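You operate a simulated robot arm through the tools that you are given. There is no shell and no other tool. Be economical: measure what you need, move in short steps, check, and stop when the job is done.

You are at the controls of a simulated two-armed robot. One attempt, no reset.

TASK
Pick up the travel cup from the top of the pale wood bench with one hand, pass it to the other hand and put it on the bottom shelf of the pale wood bench. Set down upright: travel cup.

The check looks at the end state, three seconds after you hand in, the way a careful person would. Anything else that was tipped, shoved, dropped, spilled or broken makes it a failure.

THE ROBOT
Two 7-joint arms with two-finger parallel grippers on one trunk, on a base that drives. Base frame: it is fixed to the floor where the robot stands at the start and does not move with it; the origin is under the middle of the robot, x ahead of it, y to its left, z up; the surface under the hand at the start is at about z = 78. Readings come in cm, degrees, newtons and seconds.
The left shoulder is at the start at [6.2, 19.9, 105.4], the right one opposite. With the tool pointing down near the work surface each hand reaches from about 30 to 72 cm from the robot's upright axis, wherever it stands, measured 20 degrees to its own side. Places, roughly: bottom shelf of the pale wood bench [70, 70, 30]. Payload 1.57 kg a hand.
The tool frame of a hand sits at the grasp point between the pads (the TCP): z along the fingers, y along the line on which they close. The tips reach 3 cm beyond it. Largest opening 11 cm; finger width 2.4, thickness 1.2; the body of the gripper, 4.8 by 11.2 cm, starts 7.8 cm behind the TCP.
Orientation is that of the tool frame in the base frame, as [roll, pitch, yaw] about the fixed x, y, z axes, in that order (R = Rz(yaw) Ry(pitch) Rx(roll)). With the fingers straight down and closing along the base's y, the tool's x points along the base's -x, its y along +y and its z along -z.

THE INTERFACE
- The arms move only by the tool send_rows. It takes "left_moves", "right_moves" or both (then of equal length, played together; a hand with none holds still); each is a list of rows, each an object (a shift or turn left out is 0, a gripper value left out holds the last) with "linear": the shift along the tool's x, y, z in units of 50 mm (1.0 is 50 mm), a list of three; "rotation": the turn, a rotation vector about the tool's x, y, z in units of 4 degrees (1.0 is 4 degrees), a list of three. In form: [{"linear": [dx, dy, dz], "rotation": [rx, ry, rz]}, ...]. A call has 1 to 20 rows; each row shifts and turns the commanded pose from where the row before left it, along the tool's axes as they then stand. "left_fingers" and "right_fingers" are, for a hand that has rows, the gripper command, from -1 (shut) to 1 (fully open), values between in proportion, set as the call begins (left out, the last holds). A call with a number of a shift or a turn outside -1 to 1 is refused whole. Each row takes 0.2 s and may step no farther than 5 cm and 8.6 degrees from the row before; otherwise, or with a gripper value out of range, the whole call is refused. A pose out of reach is approached as far as the arm can. The call stops where the force on the tool passes 40 N (or 10 N more than at its start, if that is more) or the arm is blocked; 0.2 s more then pass. Each finger travels about 7.2 cm/s and halts on what it meets, pressing with about 27 N; the grip force reading is that of the motor and also rises with nothing between the fingers. The clock runs only during rows and for 0.2 s after the last one: add rows that do not move to give the fingers time. The reply holds the time, the measured pose of the TCP, the force on the tool along the base axes, the opening and the grip force, in the units named above and with some noise, with the torque about the TCP (base axes, N m) and any sound that the robot's microphone picked up.
- Cameras (640 x 400 px; columns grow to the right, rows downward): "scene" is now at [9.59, 1.85, 162.47]; the picture's right is [0.23, -0.97, 0.00], its down [-0.86, -0.20, -0.48] and it looks along [0.46, 0.11, -0.88] (base axes); focal length 279 px, centre (320, 200). "left" rides on the left gripper at [7, -1.6, -14.1] in its tool frame; the picture's right is [0.23, 0.97, 0.00], its down [-0.86, 0.20, -0.48] and it looks along [-0.47, 0.11, 0.88] (tool axes); focal length 222 px, centre (320, 200). "right" rides on the right gripper at [7, 1.6, -14.1] in its tool frame; the picture's right is [-0.23, 0.97, 0.00], its down [-0.85, -0.20, -0.48] and it looks along [-0.47, -0.11, 0.88] (tool axes); focal length 222 px, centre (320, 200). There is no depth. A picture from a camera that has moved, and an enlarged one, comes with that camera's place and axes in the base frame and with its lens.
- capture(camera): a new picture of that camera. It takes no simulated time.
- lift_body(by): slides the trunk up (or, below 0, down) by that many cm; the arms and the scene camera ride with it, the base frame stays. It gives what a move gives, with no picture.
- drive_base(legs): drives the robot by 1 to 6 legs, each [ahead, left, turn to the left] in cm, cm and degrees, along the robot's own axes; the way and the turn of a leg run together, so that a leg with both is an arc; at most 150 cm and 180 degrees a leg. The arms and the cameras ride along, it lands a little off, and it stops where it bumps. It gives what a move gives.
- aim_head(pan, tilt): turns the head with the scene camera to pan (to the left, within 86 degrees either way) and tilt (down, from -29 to 69), counted from straight ahead of the robot. It gives what a move gives.
- zoom(camera, box): a new picture of the part [left, top, right, bottom] of that camera's present view, enlarged. It takes no simulated time.
- job_done(): hands the job in; it is judged then, once.

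Go step by step. Nothing tells you exact positions but the pictures and the camera data: compare them with the known pose of the tool, close in by small moves and look again before you grip or let go. The budget is 120 turns and 88 pictures, counting those below and the enlarged ones. Unless the task says otherwise, let go and move clear before handing in, and close with one line.

The tools are called by a JSON object that holds its "fn" and its "kwargs". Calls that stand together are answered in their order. send_rows: Moves the arms, as the interface text tells. Its arguments: {"type":"object","properties":{"left_moves":{"type":"array"},"left_fingers":{"type":"number"},"right_moves":{"type":"array"},"right_fingers":{"type":"number"}},"required":[]} The other tools are called the same way: lift_body (by) slides the trunk up or down; drive_base (legs) drives the base; aim_head (pan, tilt) turns the head that bears the scene camera; capture (camera) takes a picture; zoom (camera, box) takes an enlarged picture of a part of a camera's view; job_done () hands the job in.

At the start:

```text
time: 0.0
left_ee_pos: [34.85, 40.68, 107.11]
left_orientation: [179.9, 0.0, 179.9]
left_ft_force: [-0.1, -0.2, 0.0]
left_torque: [0.01, 0.0, -0.02]
left_gripper_width: 11.02
left_finger_force: 0.1
right_ee_pos: [37.49, 7.33, 108.9]
right_orientation: [-179.9, -0.1, 180.0]
right_ft_force: [0.2, -0.3, -0.2]
right_torque: [0.01, 0.01, 0.03]
right_gripper_width: 11.0
right_finger_force: 0.0
trunk travel left (down, up): [-65.0, 34.0]
robot x, y, heading: [-0.29, -0.09, 0.1]
head pan, tilt: [13.4, 61.5]
```

scene: 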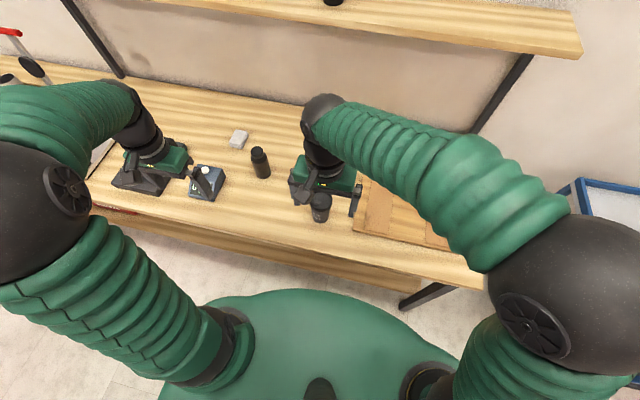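
right: 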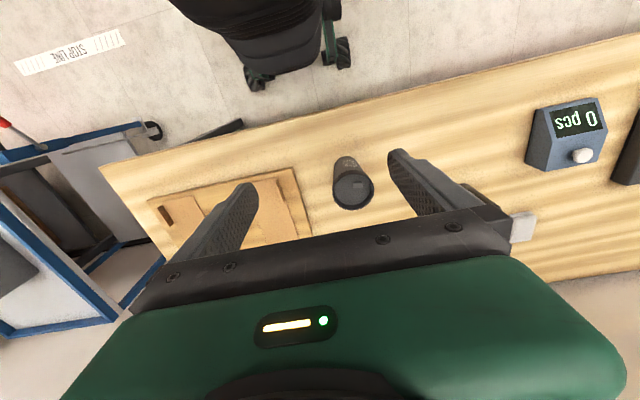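
left: 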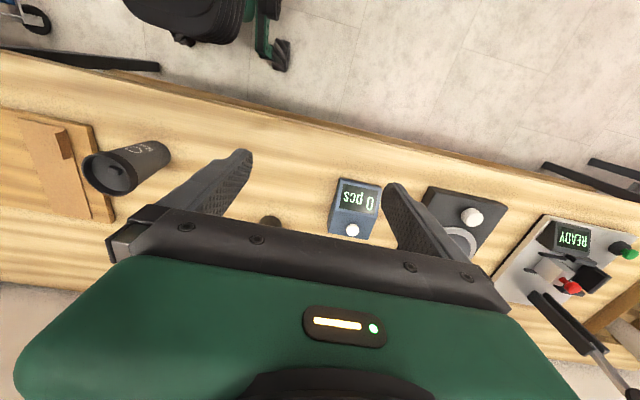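

I see the bench with a dark cup near the right gripper and another dark object left of it. I'll look at both closer and at the bench's lower shelf.

{"fn": "zoom", "kwargs": {"camera": "scene", "box": [170, 110, 390, 248]}}

{"fn": "zoom", "kwargs": {"camera": "right", "box": [240, 100, 460, 238]}}

{"fn": "zoom", "kwargs": {"camera": "left", "box": [60, 100, 280, 238]}}

```text
2.90 times, centred on (280, 179) of scene
camera zoom: at [9.59, 1.85, 162.47], right [0.23, -0.97, 0.0], down [-0.86, -0.2, -0.48], along [0.46, 0.11, -0.88], focal length 809 px, centre (436, 261)
```

zoom: 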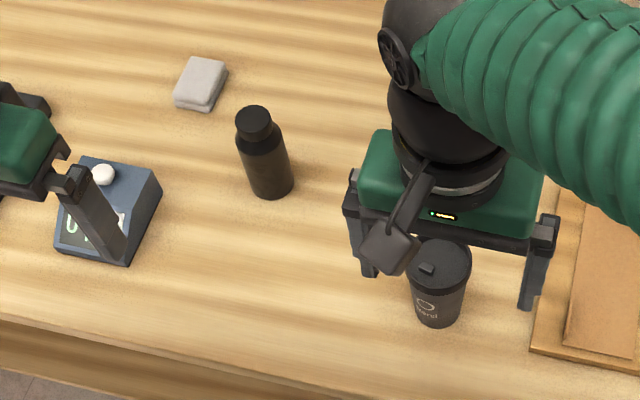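

```text
2.90 times, centred on (350, 169) of right
camera zoom: at [30.44, 8.97, 122.92], right [0.23, 0.97, 0.0], down [0.86, -0.2, 0.48], along [0.47, -0.11, -0.88], focal length 644 px, centre (233, 290)
```

zoom: 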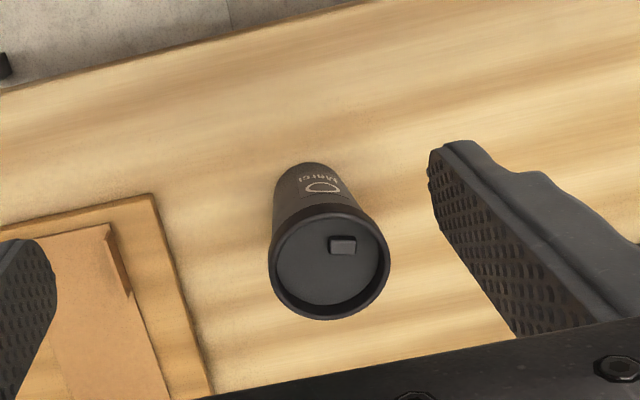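

```text
2.90 times, centred on (170, 169) of left
camera zoom: at [27.89, 38.98, 121.38], right [-0.23, 0.97, 0.0], down [0.86, 0.2, 0.48], along [0.47, 0.11, -0.88], focal length 644 px, centre (755, 290)
```

zoom: 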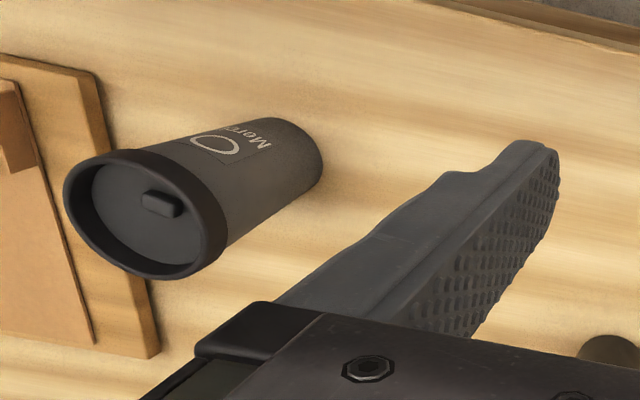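

The travel cup (lettered, lidded) is near [47.9, 10.7], lid top about z 89; the other is a bottle. I'll bring the right hand above the cup and glance at the surroundings.

{"fn": "send_rows", "kwargs": {"right_moves": [{"linear": [-0.7, 0.22, 0]}, {"linear": [-0.7, 0.22, 0]}, {"linear": [-0.68, 0.22, 0]}, {"linear": [0, 0, 0.8]}, {"linear": [0, 0, 0.8]}, {"linear": [0, 0, 0]}], "right_fingers": 1}}

{"fn": "capture", "kwargs": {"camera": "right"}}

{"fn": "capture", "kwargs": {"camera": "left"}}

```text
time: 1.4
left_ee_pos: [34.81, 40.6, 107.31]
left_orientation: [180.0, 0.1, -179.9]
left_ft_force: [-0.3, -0.3, -0.4]
left_torque: [-0.03, -0.01, -0.06]
left_gripper_width: 10.99
left_finger_force: 0.1
right_ee_pos: [48.01, 10.77, 100.94]
right_orientation: [-179.9, 0.0, 179.9]
right_ft_force: [-0.5, 0.8, -0.4]
right_torque: [0.02, -0.01, 0.01]
right_gripper_width: 11.0
right_finger_force: 0.0
trunk travel left (down, up): [-65.0, 34.0]
robot x, y, heading: [-0.0, -0.38, -0.0]
head pan, tilt: [13.4, 61.5]
```

```text
81 pictures are left
camera right: at [40.84, 12.37, 114.92], right [0.23, 0.97, 0.0], down [0.85, -0.2, 0.48], along [0.47, -0.11, -0.88], focal length 222 px, centre (320, 200)
```

right: 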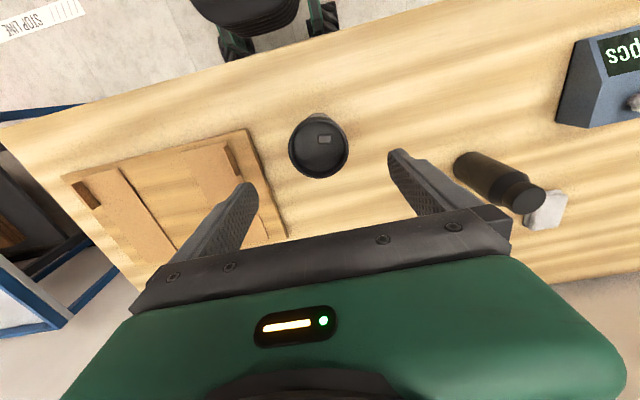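

```text
80 pictures are left
camera left: at [27.81, 38.93, 121.48], right [-0.23, 0.97, 0.0], down [0.86, 0.2, 0.48], along [0.47, 0.11, -0.88], focal length 222 px, centre (320, 200)
```

left: 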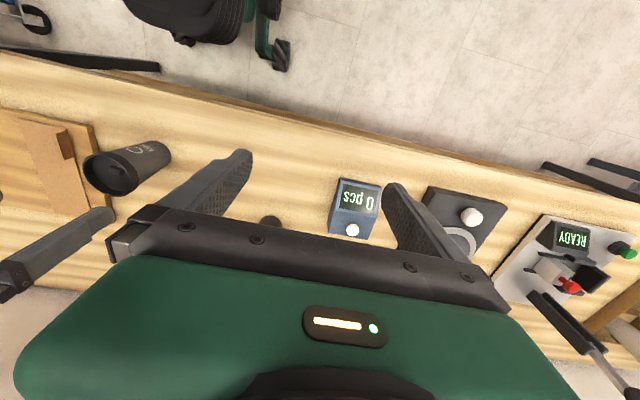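

The cup's lid centre checks at [47.7, 10.7]; I'll descend to about z 86.7 around the lid and look before gripping.

{"fn": "send_rows", "kwargs": {"right_moves": [{"linear": [0.04, 0, 0.8]}, {"linear": [0, 0, 0.8]}, {"linear": [0, 0, 0.65]}, {"linear": [0, 0, 0.6]}, {"linear": [0, 0, 0]}]}}

{"fn": "capture", "kwargs": {"camera": "right"}}

{"fn": "capture", "kwargs": {"camera": "left"}}

```text
time: 2.6
left_ee_pos: [34.82, 40.67, 107.07]
left_orientation: [179.9, 0.0, 179.9]
left_ft_force: [0.4, -0.9, 0.1]
left_torque: [-0.02, 0.01, 0.02]
left_gripper_width: 11.01
left_finger_force: 0.2
right_ee_pos: [48.61, 9.61, 87.4]
right_orientation: [179.6, 0.6, 178.4]
right_ft_force: [0.1, -0.1, -0.2]
right_torque: [-0.01, -0.01, -0.02]
right_gripper_width: 11.02
right_finger_force: 0.1
trunk travel left (down, up): [-65.0, 34.0]
robot x, y, heading: [-0.1, 0.45, 0.3]
head pan, tilt: [13.4, 61.5]
```

```text
79 pictures are left
camera right: at [41.55, 11.35, 101.39], right [0.26, 0.97, 0.01], down [0.84, -0.23, 0.49], along [0.47, -0.12, -0.87], focal length 222 px, centre (320, 200)
```

right: 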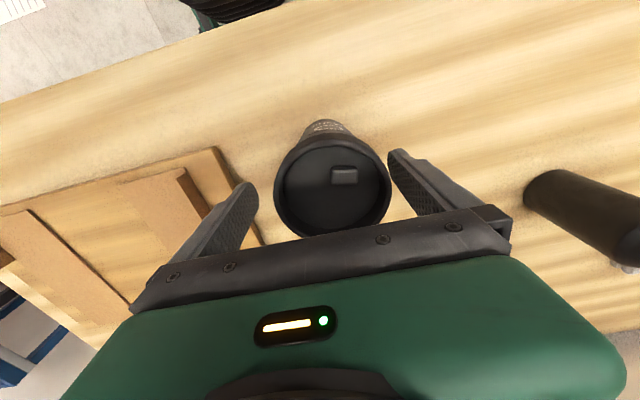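

```text
78 pictures are left
camera left: at [27.78, 38.94, 121.5], right [-0.23, 0.97, 0.0], down [0.85, 0.2, 0.48], along [0.47, 0.11, -0.88], focal length 222 px, centre (320, 200)
```

left: 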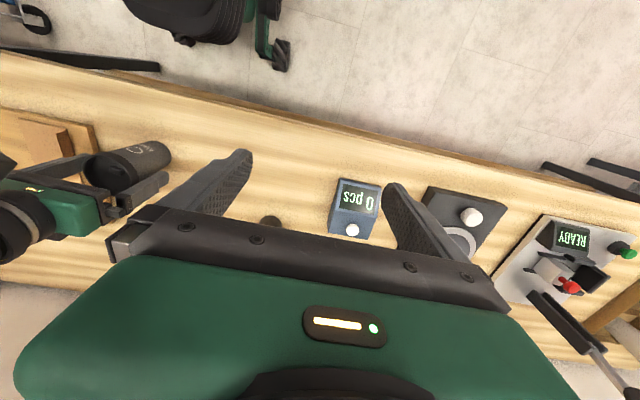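

The hand sits about 1 cm off the cup's centre ([47.7, 10.6]); I'll let it settle and see whether it corrects.

{"fn": "send_rows", "kwargs": {"right_moves": [{"linear": [0, 0, 0]}, {"linear": [0, 0, 0]}]}}

```text
time: 3.2
left_ee_pos: [34.82, 40.66, 106.99]
left_orientation: [180.0, 0.1, 180.0]
left_ft_force: [0.7, -0.1, 0.3]
left_torque: [0.02, 0.01, 0.01]
left_gripper_width: 11.01
left_finger_force: 0.0
right_ee_pos: [48.5, 9.44, 86.88]
right_orientation: [179.8, 0.4, 178.2]
right_ft_force: [0.0, -0.1, -0.6]
right_torque: [-0.01, -0.03, 0.04]
right_gripper_width: 10.98
right_finger_force: 0.1
trunk travel left (down, up): [-65.0, 34.0]
robot x, y, heading: [0.19, 0.16, 0.3]
head pan, tilt: [13.4, 61.5]
```

It holds about 1.1 cm short in y and 0.8 cm far in x, so I'll nudge it.

{"fn": "send_rows", "kwargs": {"right_moves": [{"linear": [0.1, 0.12, 0]}, {"linear": [0.06, 0.1, 0.03]}, {"linear": [0, 0, 0]}, {"linear": [0, 0, 0]}]}}

{"fn": "capture", "kwargs": {"camera": "right"}}

```text
time: 4.4
left_ee_pos: [34.6, 40.47, 106.94]
left_orientation: [180.0, 0.0, 180.0]
left_ft_force: [-0.6, -0.7, 0.6]
left_torque: [0.01, -0.04, -0.02]
left_gripper_width: 10.98
left_finger_force: 0.1
right_ee_pos: [48.95, 8.59, 86.52]
right_orientation: [179.9, 0.2, 175.9]
right_ft_force: [-0.1, 0.3, 0.6]
right_torque: [-0.01, -0.02, 0.02]
right_gripper_width: 11.03
right_finger_force: 0.0
trunk travel left (down, up): [-65.0, 34.0]
robot x, y, heading: [-0.01, -0.22, -0.0]
head pan, tilt: [13.4, 61.5]
stopped in row 4 (right hand): the arm was blocked; the commanded pose is now the measured one
```

```text
77 pictures are left
camera right: at [42.03, 10.76, 100.58], right [0.3, 0.95, 0.0], down [0.84, -0.26, 0.48], along [0.46, -0.14, -0.88], focal length 222 px, centre (320, 200)
```

right: 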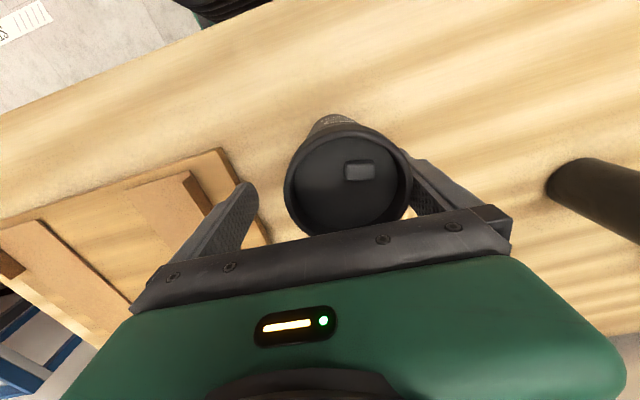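

The right arm is at a joint limit reaching across the middle, so it drifted; cup hasn't moved. I'll lift straight up and then drive the base to the left so the cup lies on the right arm's own side.

{"fn": "send_rows", "kwargs": {"right_moves": [{"linear": [0, 0, -0.4]}, {"linear": [0, 0, -0.7]}, {"linear": [0, 0, -0.9]}, {"linear": [0, 0, -0.9]}, {"linear": [0, 0, 0]}]}}

{"fn": "capture", "kwargs": {"camera": "right"}}

{"fn": "aim_head", "kwargs": {"pan": 30, "tilt": 50}}

{"fn": "capture", "kwargs": {"camera": "scene"}}

```text
time: 5.6
left_ee_pos: [34.82, 40.51, 107.14]
left_orientation: [180.0, -0.1, -180.0]
left_ft_force: [0.1, 0.6, -0.3]
left_torque: [0.0, 0.0, 0.0]
left_gripper_width: 11.02
left_finger_force: 0.0
right_ee_pos: [49.1, 7.87, 100.69]
right_orientation: [-179.4, -0.2, 175.0]
right_ft_force: [0.0, -0.2, -0.2]
right_torque: [0.02, -0.02, -0.03]
right_gripper_width: 11.01
right_finger_force: 0.0
trunk travel left (down, up): [-65.0, 34.0]
robot x, y, heading: [-0.19, -0.17, -0.2]
head pan, tilt: [13.4, 61.5]
```

```text
76 pictures are left
camera right: at [42.28, 10.32, 114.69], right [0.31, 0.95, -0.01], down [0.84, -0.27, 0.48], along [0.45, -0.16, -0.88], focal length 222 px, centre (320, 200)
```

right: 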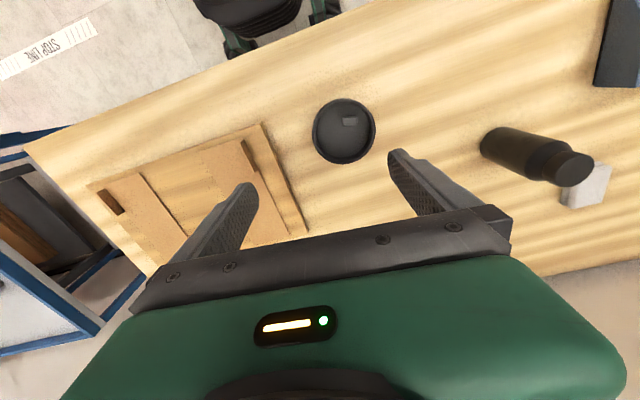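

```text
time: 6.4
left_ee_pos: [34.7, 40.48, 107.33]
left_orientation: [179.9, 0.0, -179.9]
left_ft_force: [-0.2, -0.2, -0.1]
left_torque: [0.01, 0.0, 0.03]
left_gripper_width: 10.96
left_finger_force: 0.0
right_ee_pos: [49.11, 8.06, 101.0]
right_orientation: [-179.9, 0.0, 175.1]
right_ft_force: [-1.2, 0.3, 0.1]
right_torque: [-0.02, -0.03, -0.01]
right_gripper_width: 11.0
right_finger_force: 0.1
trunk travel left (down, up): [-65.0, 34.0]
robot x, y, heading: [-0.19, 0.23, 0.0]
head pan, tilt: [30.0, 50.0]
```

```text
75 pictures are left
camera scene: at [10.01, 4.23, 163.93], right [0.5, -0.87, 0.0], down [-0.67, -0.38, -0.64], along [0.56, 0.32, -0.77], focal length 279 px, centre (320, 200)
```

scene: 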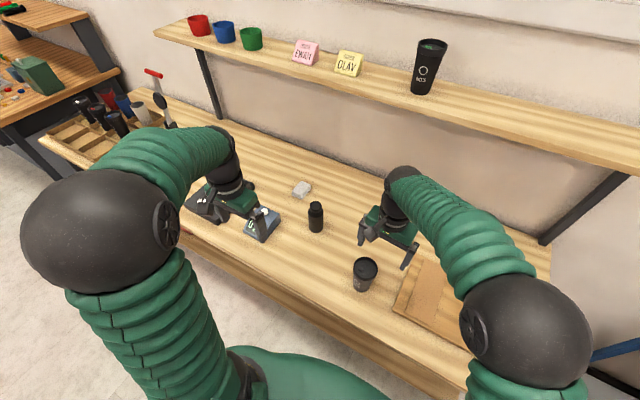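

The travel cup is still upright at its place. Now I'll drive 18 cm to the left, with both hands above the bench objects.

{"fn": "drive_base", "kwargs": {"legs": [[0, 18, 0]]}}

{"fn": "capture", "kwargs": {"camera": "right"}}

```text
time: 7.9
left_ee_pos: [34.62, 57.83, 107.41]
left_orientation: [179.7, 0.0, -179.9]
left_ft_force: [0.2, -0.2, -0.6]
left_torque: [0.05, -0.02, -0.03]
left_gripper_width: 10.98
left_finger_force: 0.0
right_ee_pos: [49.09, 25.9, 101.74]
right_orientation: [179.3, 0.5, 175.5]
right_ft_force: [-0.3, 0.2, 0.9]
right_torque: [0.01, -0.01, -0.01]
right_gripper_width: 10.98
right_finger_force: 0.0
trunk travel left (down, up): [-65.0, 34.0]
robot x, y, heading: [-0.09, 17.99, 0.1]
head pan, tilt: [30.0, 50.0]
```

```text
74 pictures are left
camera right: at [42.05, 27.84, 115.73], right [0.3, 0.95, 0.01], down [0.83, -0.27, 0.48], along [0.46, -0.13, -0.88], focal length 222 px, centre (320, 200)
```

right: 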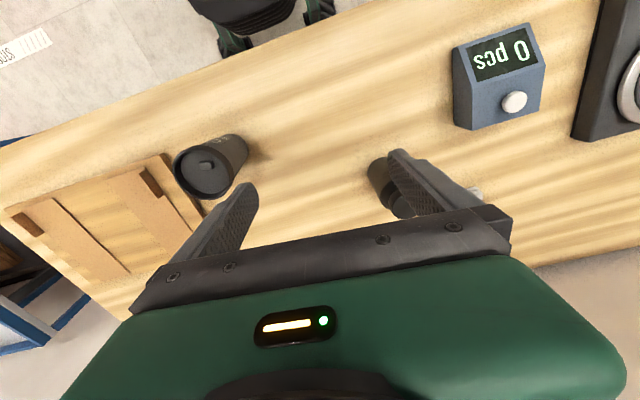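

I'll now swing the right hand back to above the cup at [47.6, 10.6] with square yaw.

{"fn": "send_rows", "kwargs": {"right_moves": [{"rotation": [0, 0, -1]}, {"linear": [0.08, -0.76, 0]}, {"linear": [0.08, -0.76, 0]}, {"linear": [0.08, -0.76, 0]}, {"linear": [0.06, -0.78, 0]}, {"linear": [0, 0, 0.5]}, {"linear": [0, 0, 0]}, {"linear": [0, 0, 0]}]}}

{"fn": "capture", "kwargs": {"camera": "right"}}

```text
time: 9.7
left_ee_pos: [34.44, 58.44, 107.24]
left_orientation: [-179.9, 0.1, -179.9]
left_ft_force: [0.2, 0.5, -0.2]
left_torque: [0.0, 0.01, 0.0]
left_gripper_width: 11.0
left_finger_force: 0.1
right_ee_pos: [47.04, 11.12, 99.19]
right_orientation: [179.8, 0.7, 179.6]
right_ft_force: [0.4, 0.4, -0.3]
right_torque: [-0.02, 0.01, -0.01]
right_gripper_width: 11.0
right_finger_force: 0.0
trunk travel left (down, up): [-65.0, 34.0]
robot x, y, heading: [-0.12, 17.83, 0.1]
head pan, tilt: [30.0, 50.0]
```

```text
73 pictures are left
camera right: at [39.96, 12.72, 113.05], right [0.23, 0.97, 0.01], down [0.85, -0.21, 0.49], along [0.48, -0.11, -0.87], focal length 222 px, centre (320, 200)
```

right: 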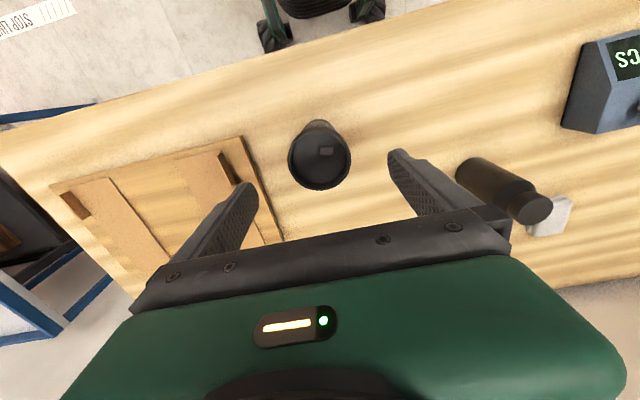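

Cup at [47.7, 10.9]; descending around the lid to z ≈ 86.7.

{"fn": "send_rows", "kwargs": {"right_moves": [{"linear": [-0.1, -0.04, 0.6]}, {"linear": [0, 0, 0.6]}, {"linear": [0, 0, 0.65]}, {"linear": [0, 0, 0.65]}, {"linear": [0, 0, 0]}, {"linear": [0, 0, 0]}]}}

{"fn": "capture", "kwargs": {"camera": "right"}}

```text
time: 11.1
left_ee_pos: [34.6, 58.32, 107.16]
left_orientation: [-180.0, 0.1, -179.9]
left_ft_force: [-0.4, 0.5, -1.0]
left_torque: [0.02, 0.02, -0.01]
left_gripper_width: 11.04
left_finger_force: 0.0
right_ee_pos: [47.88, 10.82, 86.48]
right_orientation: [179.7, 0.6, 179.6]
right_ft_force: [0.6, 0.2, -1.0]
right_torque: [0.03, 0.01, 0.02]
right_gripper_width: 10.99
right_finger_force: 0.1
trunk travel left (down, up): [-65.0, 34.0]
robot x, y, heading: [0.31, 17.83, 0.0]
head pan, tilt: [30.0, 50.0]
```

```text
72 pictures are left
camera right: at [40.7, 12.51, 100.5], right [0.23, 0.97, 0.01], down [0.85, -0.21, 0.49], along [0.48, -0.11, -0.87], focal length 222 px, centre (320, 200)
```

right: 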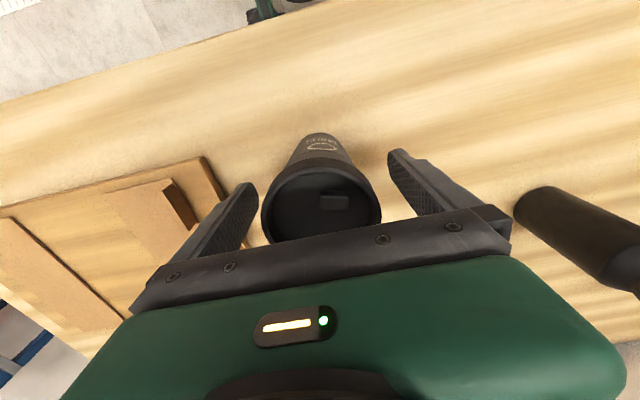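

The cup is well between the fingers; small centring nudge and then close.

{"fn": "send_rows", "kwargs": {"right_moves": [{"linear": [0.07, 0.03, 0]}, {"linear": [0, 0, 0]}]}}

{"fn": "send_rows", "kwargs": {"right_moves": [{"linear": [0, 0, 0]}, {"linear": [0, 0, 0]}, {"linear": [0, 0, 0]}, {"linear": [0, 0, 0]}], "right_fingers": -1}}

{"fn": "capture", "kwargs": {"camera": "right"}}

```text
time: 11.7
left_ee_pos: [34.6, 58.47, 107.05]
left_orientation: [-179.9, 0.0, -179.9]
left_ft_force: [0.2, 0.3, 1.2]
left_torque: [0.02, 0.02, 0.03]
left_gripper_width: 10.99
left_finger_force: 0.1
right_ee_pos: [47.62, 11.08, 86.46]
right_orientation: [179.7, 0.6, 179.7]
right_ft_force: [-1.1, 0.7, -0.6]
right_torque: [-0.02, 0.02, -0.01]
right_gripper_width: 11.01
right_finger_force: 0.1
trunk travel left (down, up): [-65.0, 34.0]
robot x, y, heading: [-0.06, 18.09, 0.2]
head pan, tilt: [30.0, 50.0]
```

```text
time: 12.7
left_ee_pos: [34.52, 58.37, 107.26]
left_orientation: [180.0, 0.1, -179.9]
left_ft_force: [-0.4, -0.4, -0.5]
left_torque: [-0.01, 0.02, 0.01]
left_gripper_width: 10.99
left_finger_force: 0.1
right_ee_pos: [47.55, 11.1, 86.56]
right_orientation: [179.6, 0.6, 179.6]
right_ft_force: [0.2, -0.2, 2.2]
right_torque: [0.09, 0.02, 0.0]
right_gripper_width: 6.87
right_finger_force: 10.2
trunk travel left (down, up): [-65.0, 34.0]
robot x, y, heading: [0.01, 17.8, 0.2]
head pan, tilt: [30.0, 50.0]
```

```text
71 pictures are left
camera right: at [40.34, 12.68, 100.49], right [0.23, 0.97, 0.01], down [0.85, -0.21, 0.49], along [0.48, -0.11, -0.87], focal length 222 px, centre (320, 200)
```

right: 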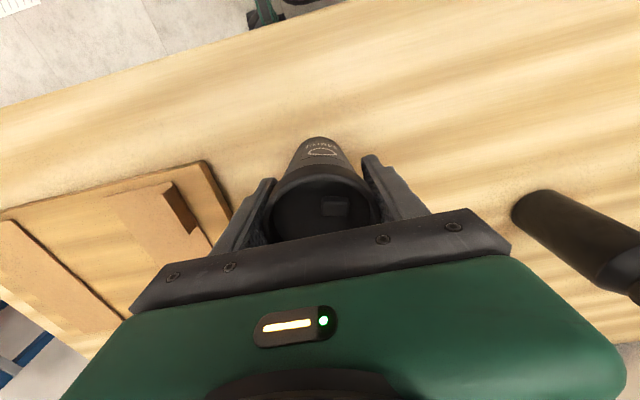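

The cup is held (6.87 cm). I'll lift it, check, and simultaneously rotate the left hand in place to point to the right (-y), 25° below horizontal.

{"fn": "send_rows", "kwargs": {"right_moves": [{"linear": [0, 0, -0.3]}, {"linear": [0, 0, -0.5]}, {"linear": [0, 0, -0.7]}, {"linear": [0, 0, -0.8]}, {"linear": [0, 0, -0.8]}, {"linear": [0, 0, -0.8]}, {"linear": [0, 0, 0]}]}}

{"fn": "send_rows", "kwargs": {"left_moves": [{"rotation": [0.631, -0.631, 0.99]}, {"rotation": [0.631, -0.631, 0.99]}, {"rotation": [0.631, -0.631, 0.99]}, {"rotation": [0.631, -0.631, 0.99]}, {"rotation": [0.631, -0.631, 0.99]}, {"rotation": [0.631, -0.631, 0.99]}, {"rotation": [0.631, -0.631, 0.99]}, {"rotation": [0.631, -0.631, 0.99]}, {"rotation": [0.631, -0.631, 0.99]}, {"rotation": [0.631, -0.631, 0.99]}, {"rotation": [0.631, -0.631, 0.99]}, {"rotation": [0.631, -0.631, 0.99]}, {"rotation": [0.631, -0.631, 0.99]}, {"rotation": [0.631, -0.631, 0.99]}, {"rotation": [0.631, -0.631, 0.99]}, {"rotation": [0.631, -0.631, 0.99]}, {"rotation": [0.631, -0.631, 0.99]}, {"rotation": [0.631, -0.631, 0.99]}, {"rotation": [0.631, -0.631, 0.99]}, {"rotation": [0.631, -0.631, 0.99]}], "left_fingers": 1}}

{"fn": "capture", "kwargs": {"camera": "scene"}}

{"fn": "capture", "kwargs": {"camera": "left"}}

```text
time: 14.3
left_ee_pos: [34.58, 58.28, 107.18]
left_orientation: [180.0, 0.0, 180.0]
left_ft_force: [0.2, 0.6, 0.2]
left_torque: [-0.01, -0.03, 0.01]
left_gripper_width: 11.01
left_finger_force: 0.1
right_ee_pos: [47.52, 11.12, 106.27]
right_orientation: [179.6, 0.5, 179.6]
right_ft_force: [-0.9, 0.2, -1.4]
right_torque: [-0.01, 0.04, -0.02]
right_gripper_width: 6.81
right_finger_force: 10.2
trunk travel left (down, up): [-65.0, 34.0]
robot x, y, heading: [-0.06, 17.59, 0.1]
head pan, tilt: [30.0, 50.0]
```

```text
time: 18.5
left_ee_pos: [34.5, 58.4, 107.25]
left_orientation: [-179.9, 64.9, 90.2]
left_ft_force: [0.2, -0.7, -0.9]
left_torque: [-0.02, 0.01, -0.05]
left_gripper_width: 11.02
left_finger_force: 0.0
right_ee_pos: [47.5, 11.16, 106.21]
right_orientation: [179.7, 0.7, 179.6]
right_ft_force: [0.7, 0.3, -1.4]
right_torque: [-0.04, 0.0, -0.03]
right_gripper_width: 6.8
right_finger_force: 10.5
trunk travel left (down, up): [-65.0, 34.0]
robot x, y, heading: [-0.08, 17.65, 0.1]
head pan, tilt: [30.0, 50.0]
```

```text
70 pictures are left
camera scene: at [10.05, 22.1, 163.88], right [0.5, -0.86, 0.0], down [-0.66, -0.39, -0.64], along [0.55, 0.32, -0.77], focal length 279 px, centre (320, 200)
```

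scene: 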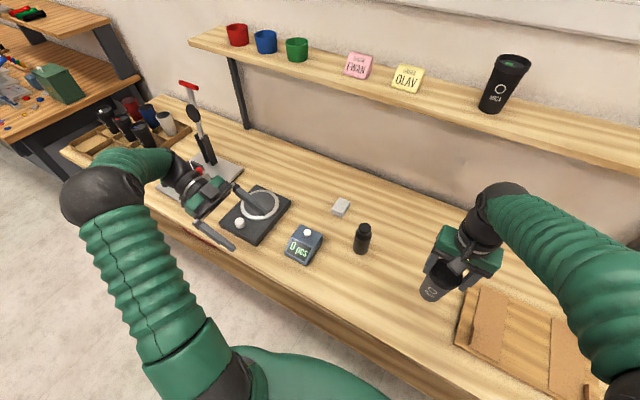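

```text
69 pictures are left
camera left: at [32.84, 74.13, 106.99], right [0.97, 0.1, -0.21], down [0.2, 0.07, 0.98], along [0.11, -0.99, 0.05], focal length 222 px, centre (320, 200)
```

left: 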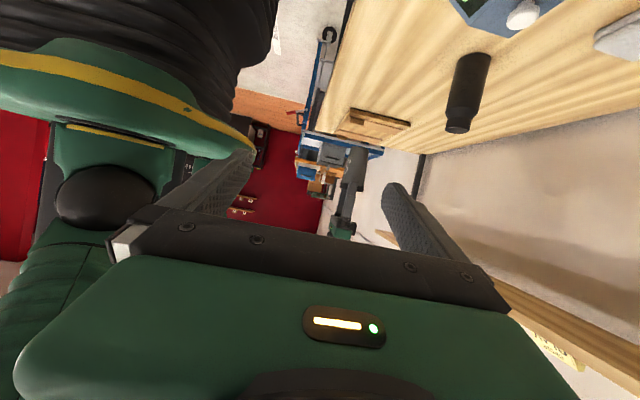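

The cup is up and held by the right hand. I'll bring the left hand to a pre-handover point about 12 cm short of the cup.

{"fn": "send_rows", "kwargs": {"left_moves": [{"linear": [-0.39, 0.325, 0.82]}, {"linear": [-0.39, 0.325, 0.82]}, {"linear": [-0.39, 0.325, 0.82]}, {"linear": [-0.39, 0.325, 0.82]}, {"linear": [-0.39, 0.325, 0.82]}, {"linear": [-0.39, 0.325, 0.82]}, {"linear": [-0.39, 0.325, 0.82]}, {"linear": [-0.39, 0.325, 0.82]}, {"linear": [0, 0, 0]}, {"linear": [0, 0, 0]}]}}

{"fn": "capture", "kwargs": {"camera": "left"}}

{"fn": "zoom", "kwargs": {"camera": "scene", "box": [340, 200, 580, 350]}}

```text
time: 20.7
left_ee_pos: [47.7, 22.04, 107.52]
left_orientation: [-180.0, 64.9, 90.3]
left_ft_force: [-0.1, -0.7, 0.2]
left_torque: [-0.01, -0.03, 0.01]
left_gripper_width: 11.0
left_finger_force: 0.1
right_ee_pos: [47.39, 11.22, 106.29]
right_orientation: [179.6, 0.6, 179.7]
right_ft_force: [1.0, -0.7, -2.3]
right_torque: [0.0, 0.0, 0.0]
right_gripper_width: 6.82
right_finger_force: 10.2
trunk travel left (down, up): [-65.0, 34.0]
robot x, y, heading: [-0.26, 17.78, 0.0]
head pan, tilt: [30.0, 50.0]
```

```text
68 pictures are left
camera left: at [45.93, 37.72, 107.29], right [0.97, 0.1, -0.21], down [0.2, 0.07, 0.98], along [0.11, -0.99, 0.05], focal length 222 px, centre (320, 200)
```

left: 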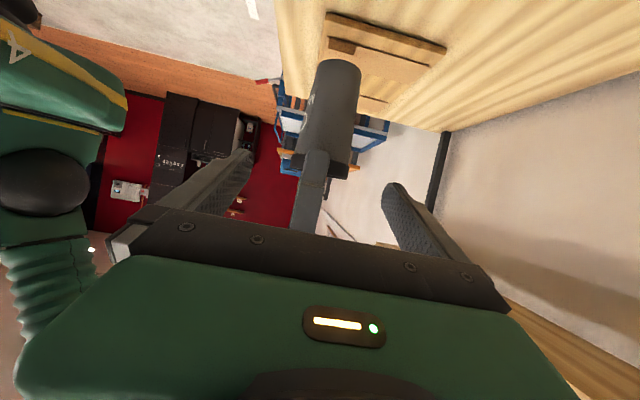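

```text
2.67 times, centred on (460, 275) of scene
camera zoom: at [10.02, 21.9, 163.89], right [0.5, -0.86, 0.0], down [-0.66, -0.39, -0.64], along [0.55, 0.32, -0.77], focal length 744 px, centre (-53, 0)
```

zoom: 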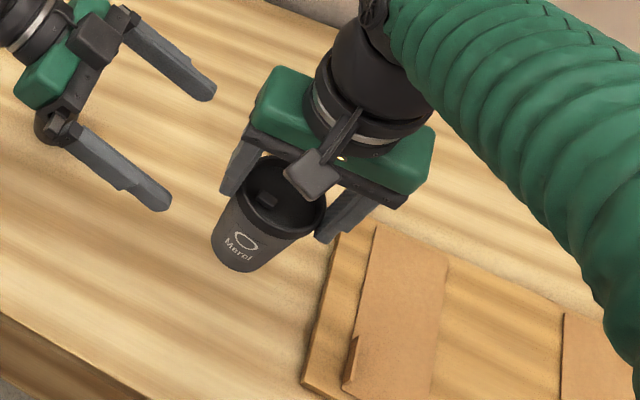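

The cup seems to sit lower in the right grip than I expected. I'll check with the right camera and a zoom before closing in.

{"fn": "capture", "kwargs": {"camera": "right"}}

{"fn": "zoom", "kwargs": {"camera": "left", "box": [240, 40, 440, 165]}}

```text
66 pictures are left
camera right: at [40.26, 12.78, 120.24], right [0.23, 0.97, 0.01], down [0.85, -0.21, 0.49], along [0.47, -0.11, -0.87], focal length 222 px, centre (320, 200)
```

right: 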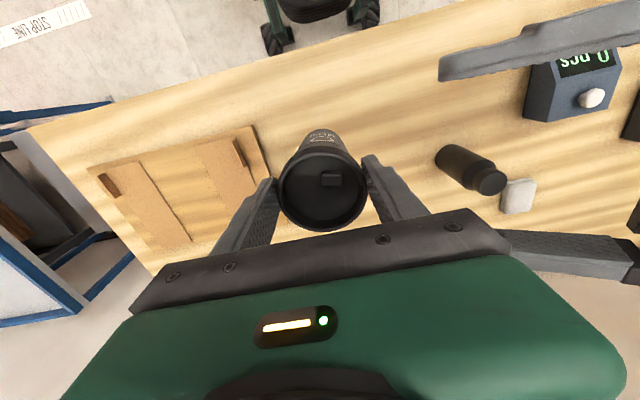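

```text
3.20 times, centred on (340, 102) of left
camera zoom: at [45.93, 37.72, 107.29], right [0.97, 0.1, -0.21], down [0.2, 0.07, 0.98], along [0.11, -0.99, 0.05], focal length 711 px, centre (256, 512)
```

zoom: 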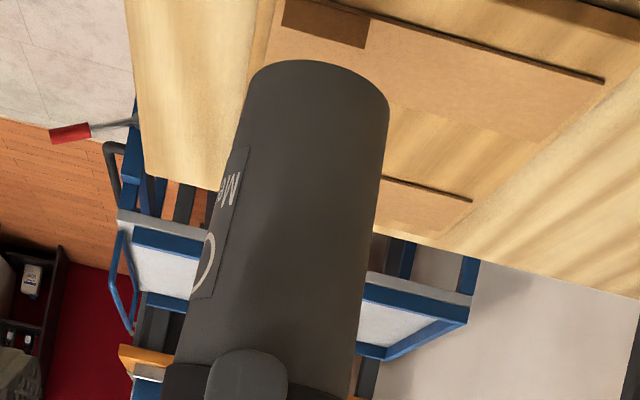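

The cup slid down about 3 cm in the grip (bottom now z ≈ 93.6, lid ≈ 104.8) but is held by the rim, near vertical. I'll bring the left hand down to its axis and partway in to take it promptly.

{"fn": "send_rows", "kwargs": {"left_moves": [{"linear": [0.74, 0, 0.35]}, {"linear": [0, -0.01, 0.7]}, {"linear": [0, 0, 0.7]}, {"linear": [0, 0, 0]}]}}

{"fn": "capture", "kwargs": {"camera": "left"}}

{"fn": "capture", "kwargs": {"camera": "right"}}

```text
time: 21.7
left_ee_pos: [47.65, 15.52, 100.31]
left_orientation: [-179.9, 64.8, 90.4]
left_ft_force: [-0.5, -0.3, 0.2]
left_torque: [0.01, 0.02, 0.0]
left_gripper_width: 11.01
left_finger_force: 0.0
right_ee_pos: [47.41, 11.04, 106.29]
right_orientation: [179.6, 0.6, 179.7]
right_ft_force: [-0.3, 0.6, -1.5]
right_torque: [0.0, 0.01, 0.0]
right_gripper_width: 6.8
right_finger_force: 9.9
trunk travel left (down, up): [-65.0, 34.0]
robot x, y, heading: [-0.06, 18.05, 0.0]
head pan, tilt: [30.0, 50.0]
```

```text
64 pictures are left
camera left: at [45.99, 31.26, 100.14], right [0.97, 0.1, -0.21], down [0.2, 0.07, 0.98], along [0.11, -0.99, 0.05], focal length 222 px, centre (320, 200)
```

left: 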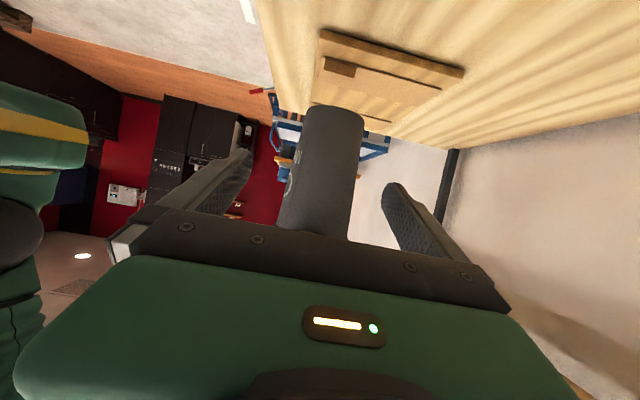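

```text
63 pictures are left
camera right: at [40.27, 12.64, 120.24], right [0.23, 0.97, 0.01], down [0.85, -0.21, 0.49], along [0.47, -0.11, -0.87], focal length 222 px, centre (320, 200)
```

right: 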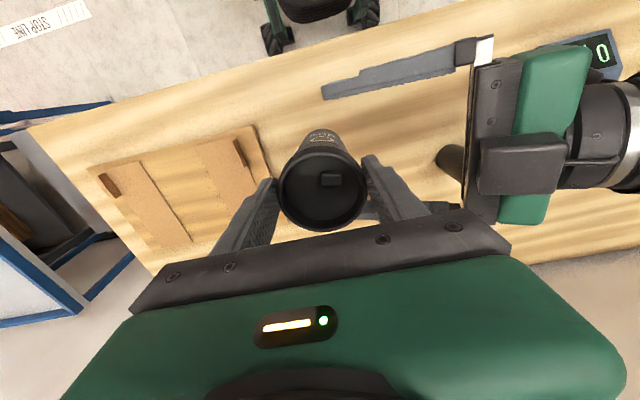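

No further slip. Left hand moves the last 4.9 cm in.

{"fn": "send_rows", "kwargs": {"left_moves": [{"linear": [0, 0, 0.5]}, {"linear": [0, 0, 0.47]}, {"linear": [0, 0, 0]}]}}

{"fn": "capture", "kwargs": {"camera": "left"}}

{"fn": "zoom", "kwargs": {"camera": "right", "box": [220, 80, 480, 242]}}

{"fn": "zoom", "kwargs": {"camera": "scene", "box": [340, 200, 580, 350]}}

```text
time: 22.5
left_ee_pos: [47.76, 11.17, 98.2]
left_orientation: [-179.8, 64.8, 90.3]
left_ft_force: [-0.1, 1.4, -0.3]
left_torque: [0.01, 0.01, 0.03]
left_gripper_width: 11.0
left_finger_force: 0.0
right_ee_pos: [47.43, 11.0, 106.31]
right_orientation: [179.6, 0.7, 179.6]
right_ft_force: [-0.2, -0.3, -2.5]
right_torque: [-0.02, 0.03, 0.04]
right_gripper_width: 6.83
right_finger_force: 10.6
trunk travel left (down, up): [-65.0, 34.0]
robot x, y, heading: [-0.35, 17.71, -0.0]
head pan, tilt: [30.0, 50.0]
```

```text
62 pictures are left
camera left: at [45.93, 26.91, 98.08], right [0.97, 0.1, -0.21], down [0.2, 0.07, 0.98], along [0.11, -0.99, 0.05], focal length 222 px, centre (320, 200)
```

left: 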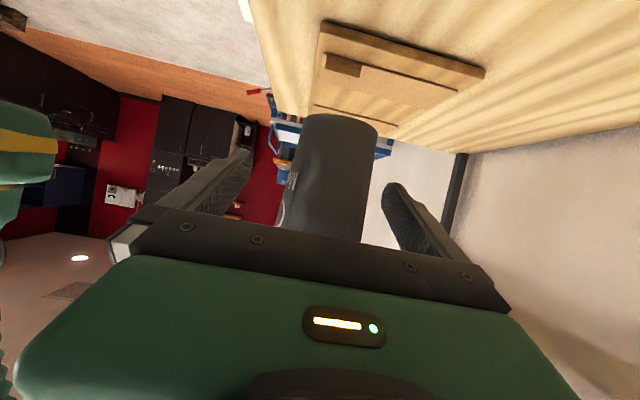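

```text
2.46 times, centred on (350, 161) of right
camera zoom: at [40.23, 12.67, 120.25], right [0.23, 0.97, 0.01], down [0.85, -0.21, 0.49], along [0.48, -0.11, -0.87], focal length 547 px, centre (246, 296)
```

zoom: 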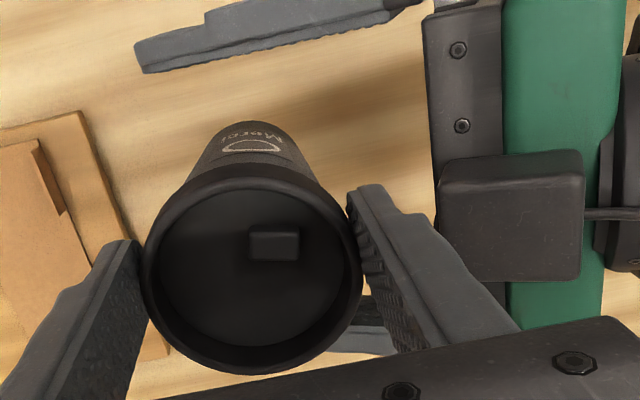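

```text
2.67 times, centred on (460, 275) of scene
camera zoom: at [10.03, 21.75, 163.89], right [0.5, -0.86, 0.0], down [-0.66, -0.38, -0.64], along [0.55, 0.32, -0.77], focal length 744 px, centre (-53, 0)
```

zoom: 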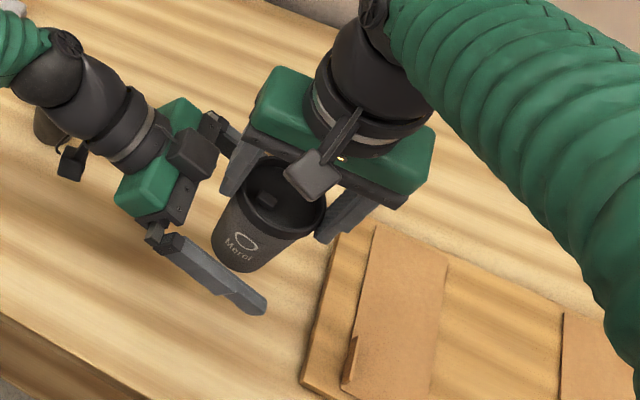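

The left fingers straddle the cup's body. Closing the left hand.

{"fn": "send_rows", "kwargs": {"left_moves": [{"linear": [0, 0, 0]}, {"linear": [0, 0, 0]}, {"linear": [0, 0, 0]}, {"linear": [0, 0, 0]}, {"linear": [0, 0, 0]}], "left_fingers": -1}}

{"fn": "capture", "kwargs": {"camera": "left"}}

```text
time: 23.7
left_ee_pos: [47.73, 11.31, 98.33]
left_orientation: [-179.8, 64.9, 90.4]
left_ft_force: [7.2, -1.5, -0.8]
left_torque: [0.04, 0.32, 0.02]
left_gripper_width: 5.98
left_finger_force: 10.0
right_ee_pos: [47.41, 11.17, 106.2]
right_orientation: [179.6, 0.6, 179.5]
right_ft_force: [-6.5, 0.5, 0.7]
right_torque: [0.1, 0.26, 0.0]
right_gripper_width: 6.8
right_finger_force: 9.5
trunk travel left (down, up): [-65.0, 34.0]
robot x, y, heading: [0.27, 17.85, -0.2]
head pan, tilt: [30.0, 50.0]
```

```text
59 pictures are left
camera left: at [45.98, 26.97, 98.07], right [0.97, 0.1, -0.21], down [0.2, 0.07, 0.98], along [0.11, -0.99, 0.05], focal length 222 px, centre (320, 200)
```

left: 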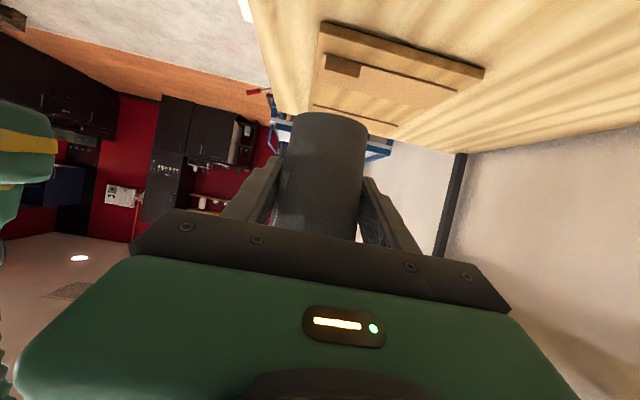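

Left holds at 5.98 cm. Now the right hand opens and rises clear.

{"fn": "send_rows", "kwargs": {"right_moves": [{"linear": [0, 0, 0]}, {"linear": [0, 0, 0]}, {"linear": [0, 0, 0]}, {"linear": [0, 0, -0.5]}, {"linear": [0, 0, -0.8]}, {"linear": [0, 0, -0.8]}, {"linear": [0, 0, -0.8]}, {"linear": [0, 0, 0]}], "right_fingers": 1}}

{"fn": "capture", "kwargs": {"camera": "right"}}

{"fn": "zoom", "kwargs": {"camera": "scene", "box": [340, 200, 580, 350]}}

```text
time: 25.5
left_ee_pos: [47.68, 11.32, 98.27]
left_orientation: [-180.0, 64.8, 90.3]
left_ft_force: [-0.1, 0.3, -1.8]
left_torque: [-0.01, 0.01, -0.05]
left_gripper_width: 5.96
left_finger_force: 10.1
right_ee_pos: [47.43, 10.8, 120.71]
right_orientation: [179.6, 0.6, 179.6]
right_ft_force: [-0.3, -0.1, -0.1]
right_torque: [0.03, 0.01, 0.02]
right_gripper_width: 10.99
right_finger_force: 0.0
trunk travel left (down, up): [-65.0, 34.0]
robot x, y, heading: [-0.17, 17.86, 0.1]
head pan, tilt: [30.0, 50.0]
```

```text
58 pictures are left
camera right: at [40.23, 12.37, 134.71], right [0.23, 0.97, 0.01], down [0.85, -0.21, 0.49], along [0.47, -0.11, -0.87], focal length 222 px, centre (320, 200)
```

right: 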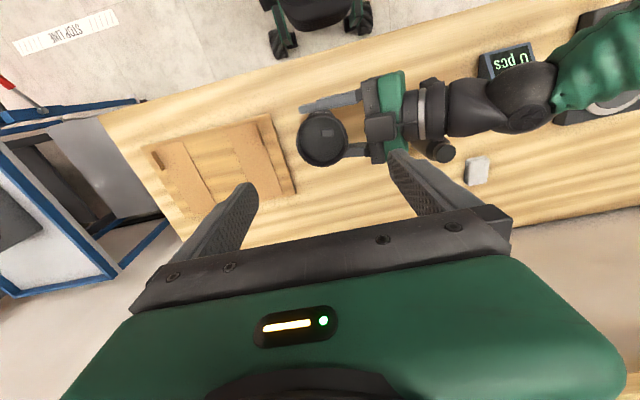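

```text
2.67 times, centred on (460, 275) of scene
camera zoom: at [10.1, 21.79, 163.88], right [0.5, -0.86, 0.0], down [-0.66, -0.38, -0.64], along [0.55, 0.32, -0.77], focal length 744 px, centre (-53, 0)
```

zoom: 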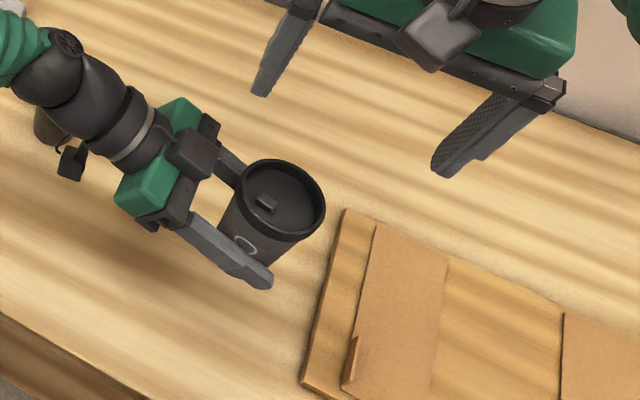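

Handover succeeded; the left hand holds the cup upright. I'll move the left hand out to the left and retract the right hand closer to the body.

{"fn": "send_rows", "kwargs": {"left_moves": [{"linear": [-0.9, 0, -0.42]}, {"linear": [0.41, 0, -0.876]}, {"linear": [0.41, 0, -0.876]}, {"linear": [0.41, 0, -0.876]}, {"linear": [0.41, 0, -0.876]}, {"linear": [0.41, 0, -0.876]}, {"linear": [0.41, 0, -0.876]}, {"linear": [0, 0, 0]}], "right_moves": [{"linear": [0, 0, -0.5]}, {"linear": [0.7, -0.5, 0]}, {"linear": [0.7, -0.5, 0]}, {"linear": [0.7, -0.5, 0]}, {"linear": [0.7, -0.5, 0]}, {"linear": [0.5, -0.5, 0]}, {"linear": [0, 0, 0]}, {"linear": [0, 0, 0]}]}}

{"fn": "send_rows", "kwargs": {"left_moves": [{"rotation": [-0.98, 0, -0.4576]}, {"rotation": [-0.98, 0, -0.4576]}, {"rotation": [-0.98, 0, -0.4576]}, {"rotation": [-0.98, 0, -0.4576]}, {"rotation": [-0.98, 0, -0.4576]}, {"rotation": [-0.98, 0, -0.4576]}, {"rotation": [-0.98, 0, -0.4576]}, {"rotation": [-0.98, 0, -0.4576]}, {"rotation": [-0.98, 0, -0.4576]}, {"rotation": [-0.98, 0, -0.4576]}, {"rotation": [-0.98, 0, -0.4576]}, {"rotation": [-0.98, 0, -0.4576]}, {"rotation": [-0.98, 0, -0.4576]}, {"rotation": [-0.98, 0, -0.4576]}, {"rotation": [-0.98, 0, -0.4576]}, {"rotation": [-0.98, 0, -0.4576]}, {"rotation": [-0.98, 0, -0.4576]}, {"rotation": [-0.98, 0, -0.4576]}, {"rotation": [0, 0, 0]}]}}

{"fn": "aim_head", "kwargs": {"pan": 20, "tilt": 50}}

{"fn": "capture", "kwargs": {"camera": "scene"}}

{"fn": "capture", "kwargs": {"camera": "left"}}

```text
time: 27.3
left_ee_pos: [47.34, 40.29, 103.07]
left_orientation: [180.0, 64.9, 90.2]
left_ft_force: [0.6, -0.4, -1.3]
left_torque: [-0.01, -0.01, -0.03]
left_gripper_width: 5.98
left_finger_force: 10.1
right_ee_pos: [31.52, -1.34, 122.17]
right_orientation: [179.5, 0.6, 179.6]
right_ft_force: [-0.1, -0.4, 0.1]
right_torque: [-0.04, -0.04, -0.04]
right_gripper_width: 10.96
right_finger_force: 0.1
right hand out of reach, approached as far as the arm can: row 6
trunk travel left (down, up): [-65.0, 34.0]
robot x, y, heading: [-0.03, 17.93, -0.0]
head pan, tilt: [30.0, 50.0]
```

```text
time: 31.3
left_ee_pos: [50.42, 41.71, 102.93]
left_orientation: [179.9, 64.9, 168.0]
left_ft_force: [0.5, -0.4, -1.7]
left_torque: [0.0, 0.03, 0.0]
left_gripper_width: 5.97
left_finger_force: 9.5
left hand out of reach, approached as far as the arm can: row 16, 17, 18
right_ee_pos: [31.49, -1.46, 122.18]
right_orientation: [179.5, 0.6, 179.6]
right_ft_force: [-0.5, -0.7, -0.2]
right_torque: [-0.01, 0.01, -0.03]
right_gripper_width: 10.99
right_finger_force: 0.0
trunk travel left (down, up): [-65.0, 34.0]
robot x, y, heading: [-0.1, 17.6, 0.1]
head pan, tilt: [30.0, 50.0]
```

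```text
time: 32.0
left_ee_pos: [50.55, 41.64, 102.97]
left_orientation: [179.8, 64.9, 167.9]
left_ft_force: [0.8, -0.3, -1.6]
left_torque: [-0.01, 0.01, -0.02]
left_gripper_width: 5.98
left_finger_force: 9.6
right_ee_pos: [31.59, -1.41, 122.21]
right_orientation: [179.5, 0.5, 179.7]
right_ft_force: [0.1, -0.5, -0.2]
right_torque: [0.02, 0.0, 0.0]
right_gripper_width: 10.99
right_finger_force: 0.2
trunk travel left (down, up): [-65.0, 34.0]
robot x, y, heading: [-0.28, 17.76, 0.3]
head pan, tilt: [20.0, 50.0]
```

```text
56 pictures are left
camera scene: at [10.43, 20.65, 163.9], right [0.34, -0.94, 0.0], down [-0.72, -0.26, -0.64], along [0.6, 0.22, -0.77], focal length 279 px, centre (320, 200)
```

scene: 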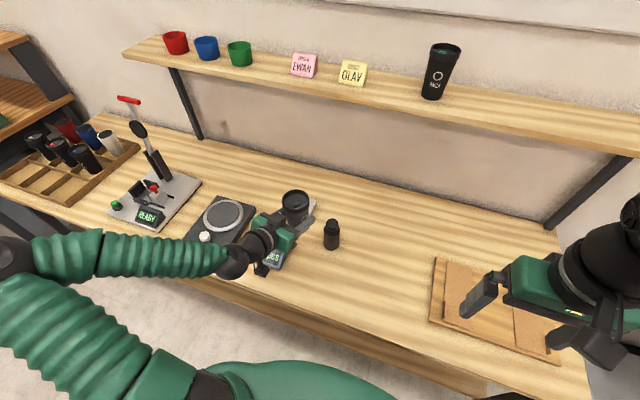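

```text
55 pictures are left
camera left: at [34.71, 43.35, 102.75], right [0.11, 0.97, -0.2], down [-0.03, 0.21, 0.98], along [0.99, -0.1, 0.05], focal length 222 px, centre (320, 200)
```

left: 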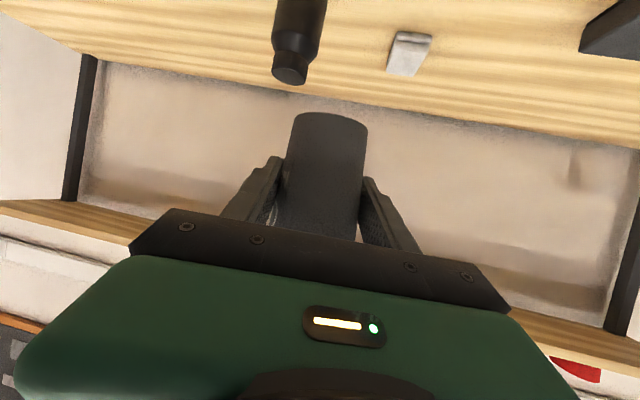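

The cup is in the left hand, pointing forward. I'll back the robot off 40 cm before lowering the trunk.

{"fn": "drive_base", "kwargs": {"legs": [[-40, 0, 0]]}}

{"fn": "aim_head", "kwargs": {"pan": 25, "tilt": 35}}

{"fn": "capture", "kwargs": {"camera": "scene"}}

```text
time: 34.5
left_ee_pos: [10.38, 41.81, 102.8]
left_orientation: [179.8, 64.8, 168.2]
left_ft_force: [0.7, -0.2, -0.3]
left_torque: [0.03, 0.04, -0.02]
left_gripper_width: 5.93
left_finger_force: 10.0
right_ee_pos: [-8.37, -1.41, 122.17]
right_orientation: [179.6, 0.6, 179.8]
right_ft_force: [1.0, -0.3, -0.6]
right_torque: [-0.02, -0.02, 0.01]
right_gripper_width: 11.01
right_finger_force: 0.1
trunk travel left (down, up): [-65.0, 34.0]
robot x, y, heading: [-40.25, 17.44, 0.1]
head pan, tilt: [20.0, 50.0]
```

```text
time: 35.3
left_ee_pos: [10.2, 41.81, 102.97]
left_orientation: [179.8, 64.8, 168.0]
left_ft_force: [-1.3, 0.4, -1.9]
left_torque: [0.0, 0.01, 0.01]
left_gripper_width: 5.98
left_finger_force: 10.3
right_ee_pos: [-8.57, -1.45, 122.37]
right_orientation: [179.6, 0.8, 179.7]
right_ft_force: [0.2, 0.1, -0.1]
right_torque: [0.0, -0.05, 0.01]
right_gripper_width: 10.98
right_finger_force: 0.1
trunk travel left (down, up): [-65.0, 34.0]
robot x, y, heading: [-40.28, 17.41, 0.5]
head pan, tilt: [25.0, 35.0]
```

```text
54 pictures are left
camera scene: at [-29.05, 21.65, 166.07], right [0.43, -0.9, 0.0], down [-0.52, -0.25, -0.82], along [0.74, 0.35, -0.58], focal length 279 px, centre (320, 200)
```

scene: 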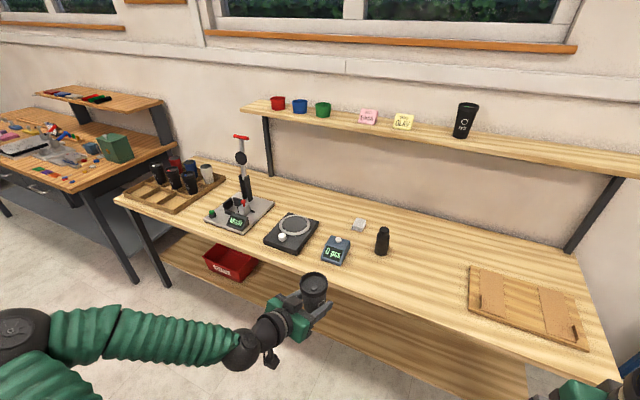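

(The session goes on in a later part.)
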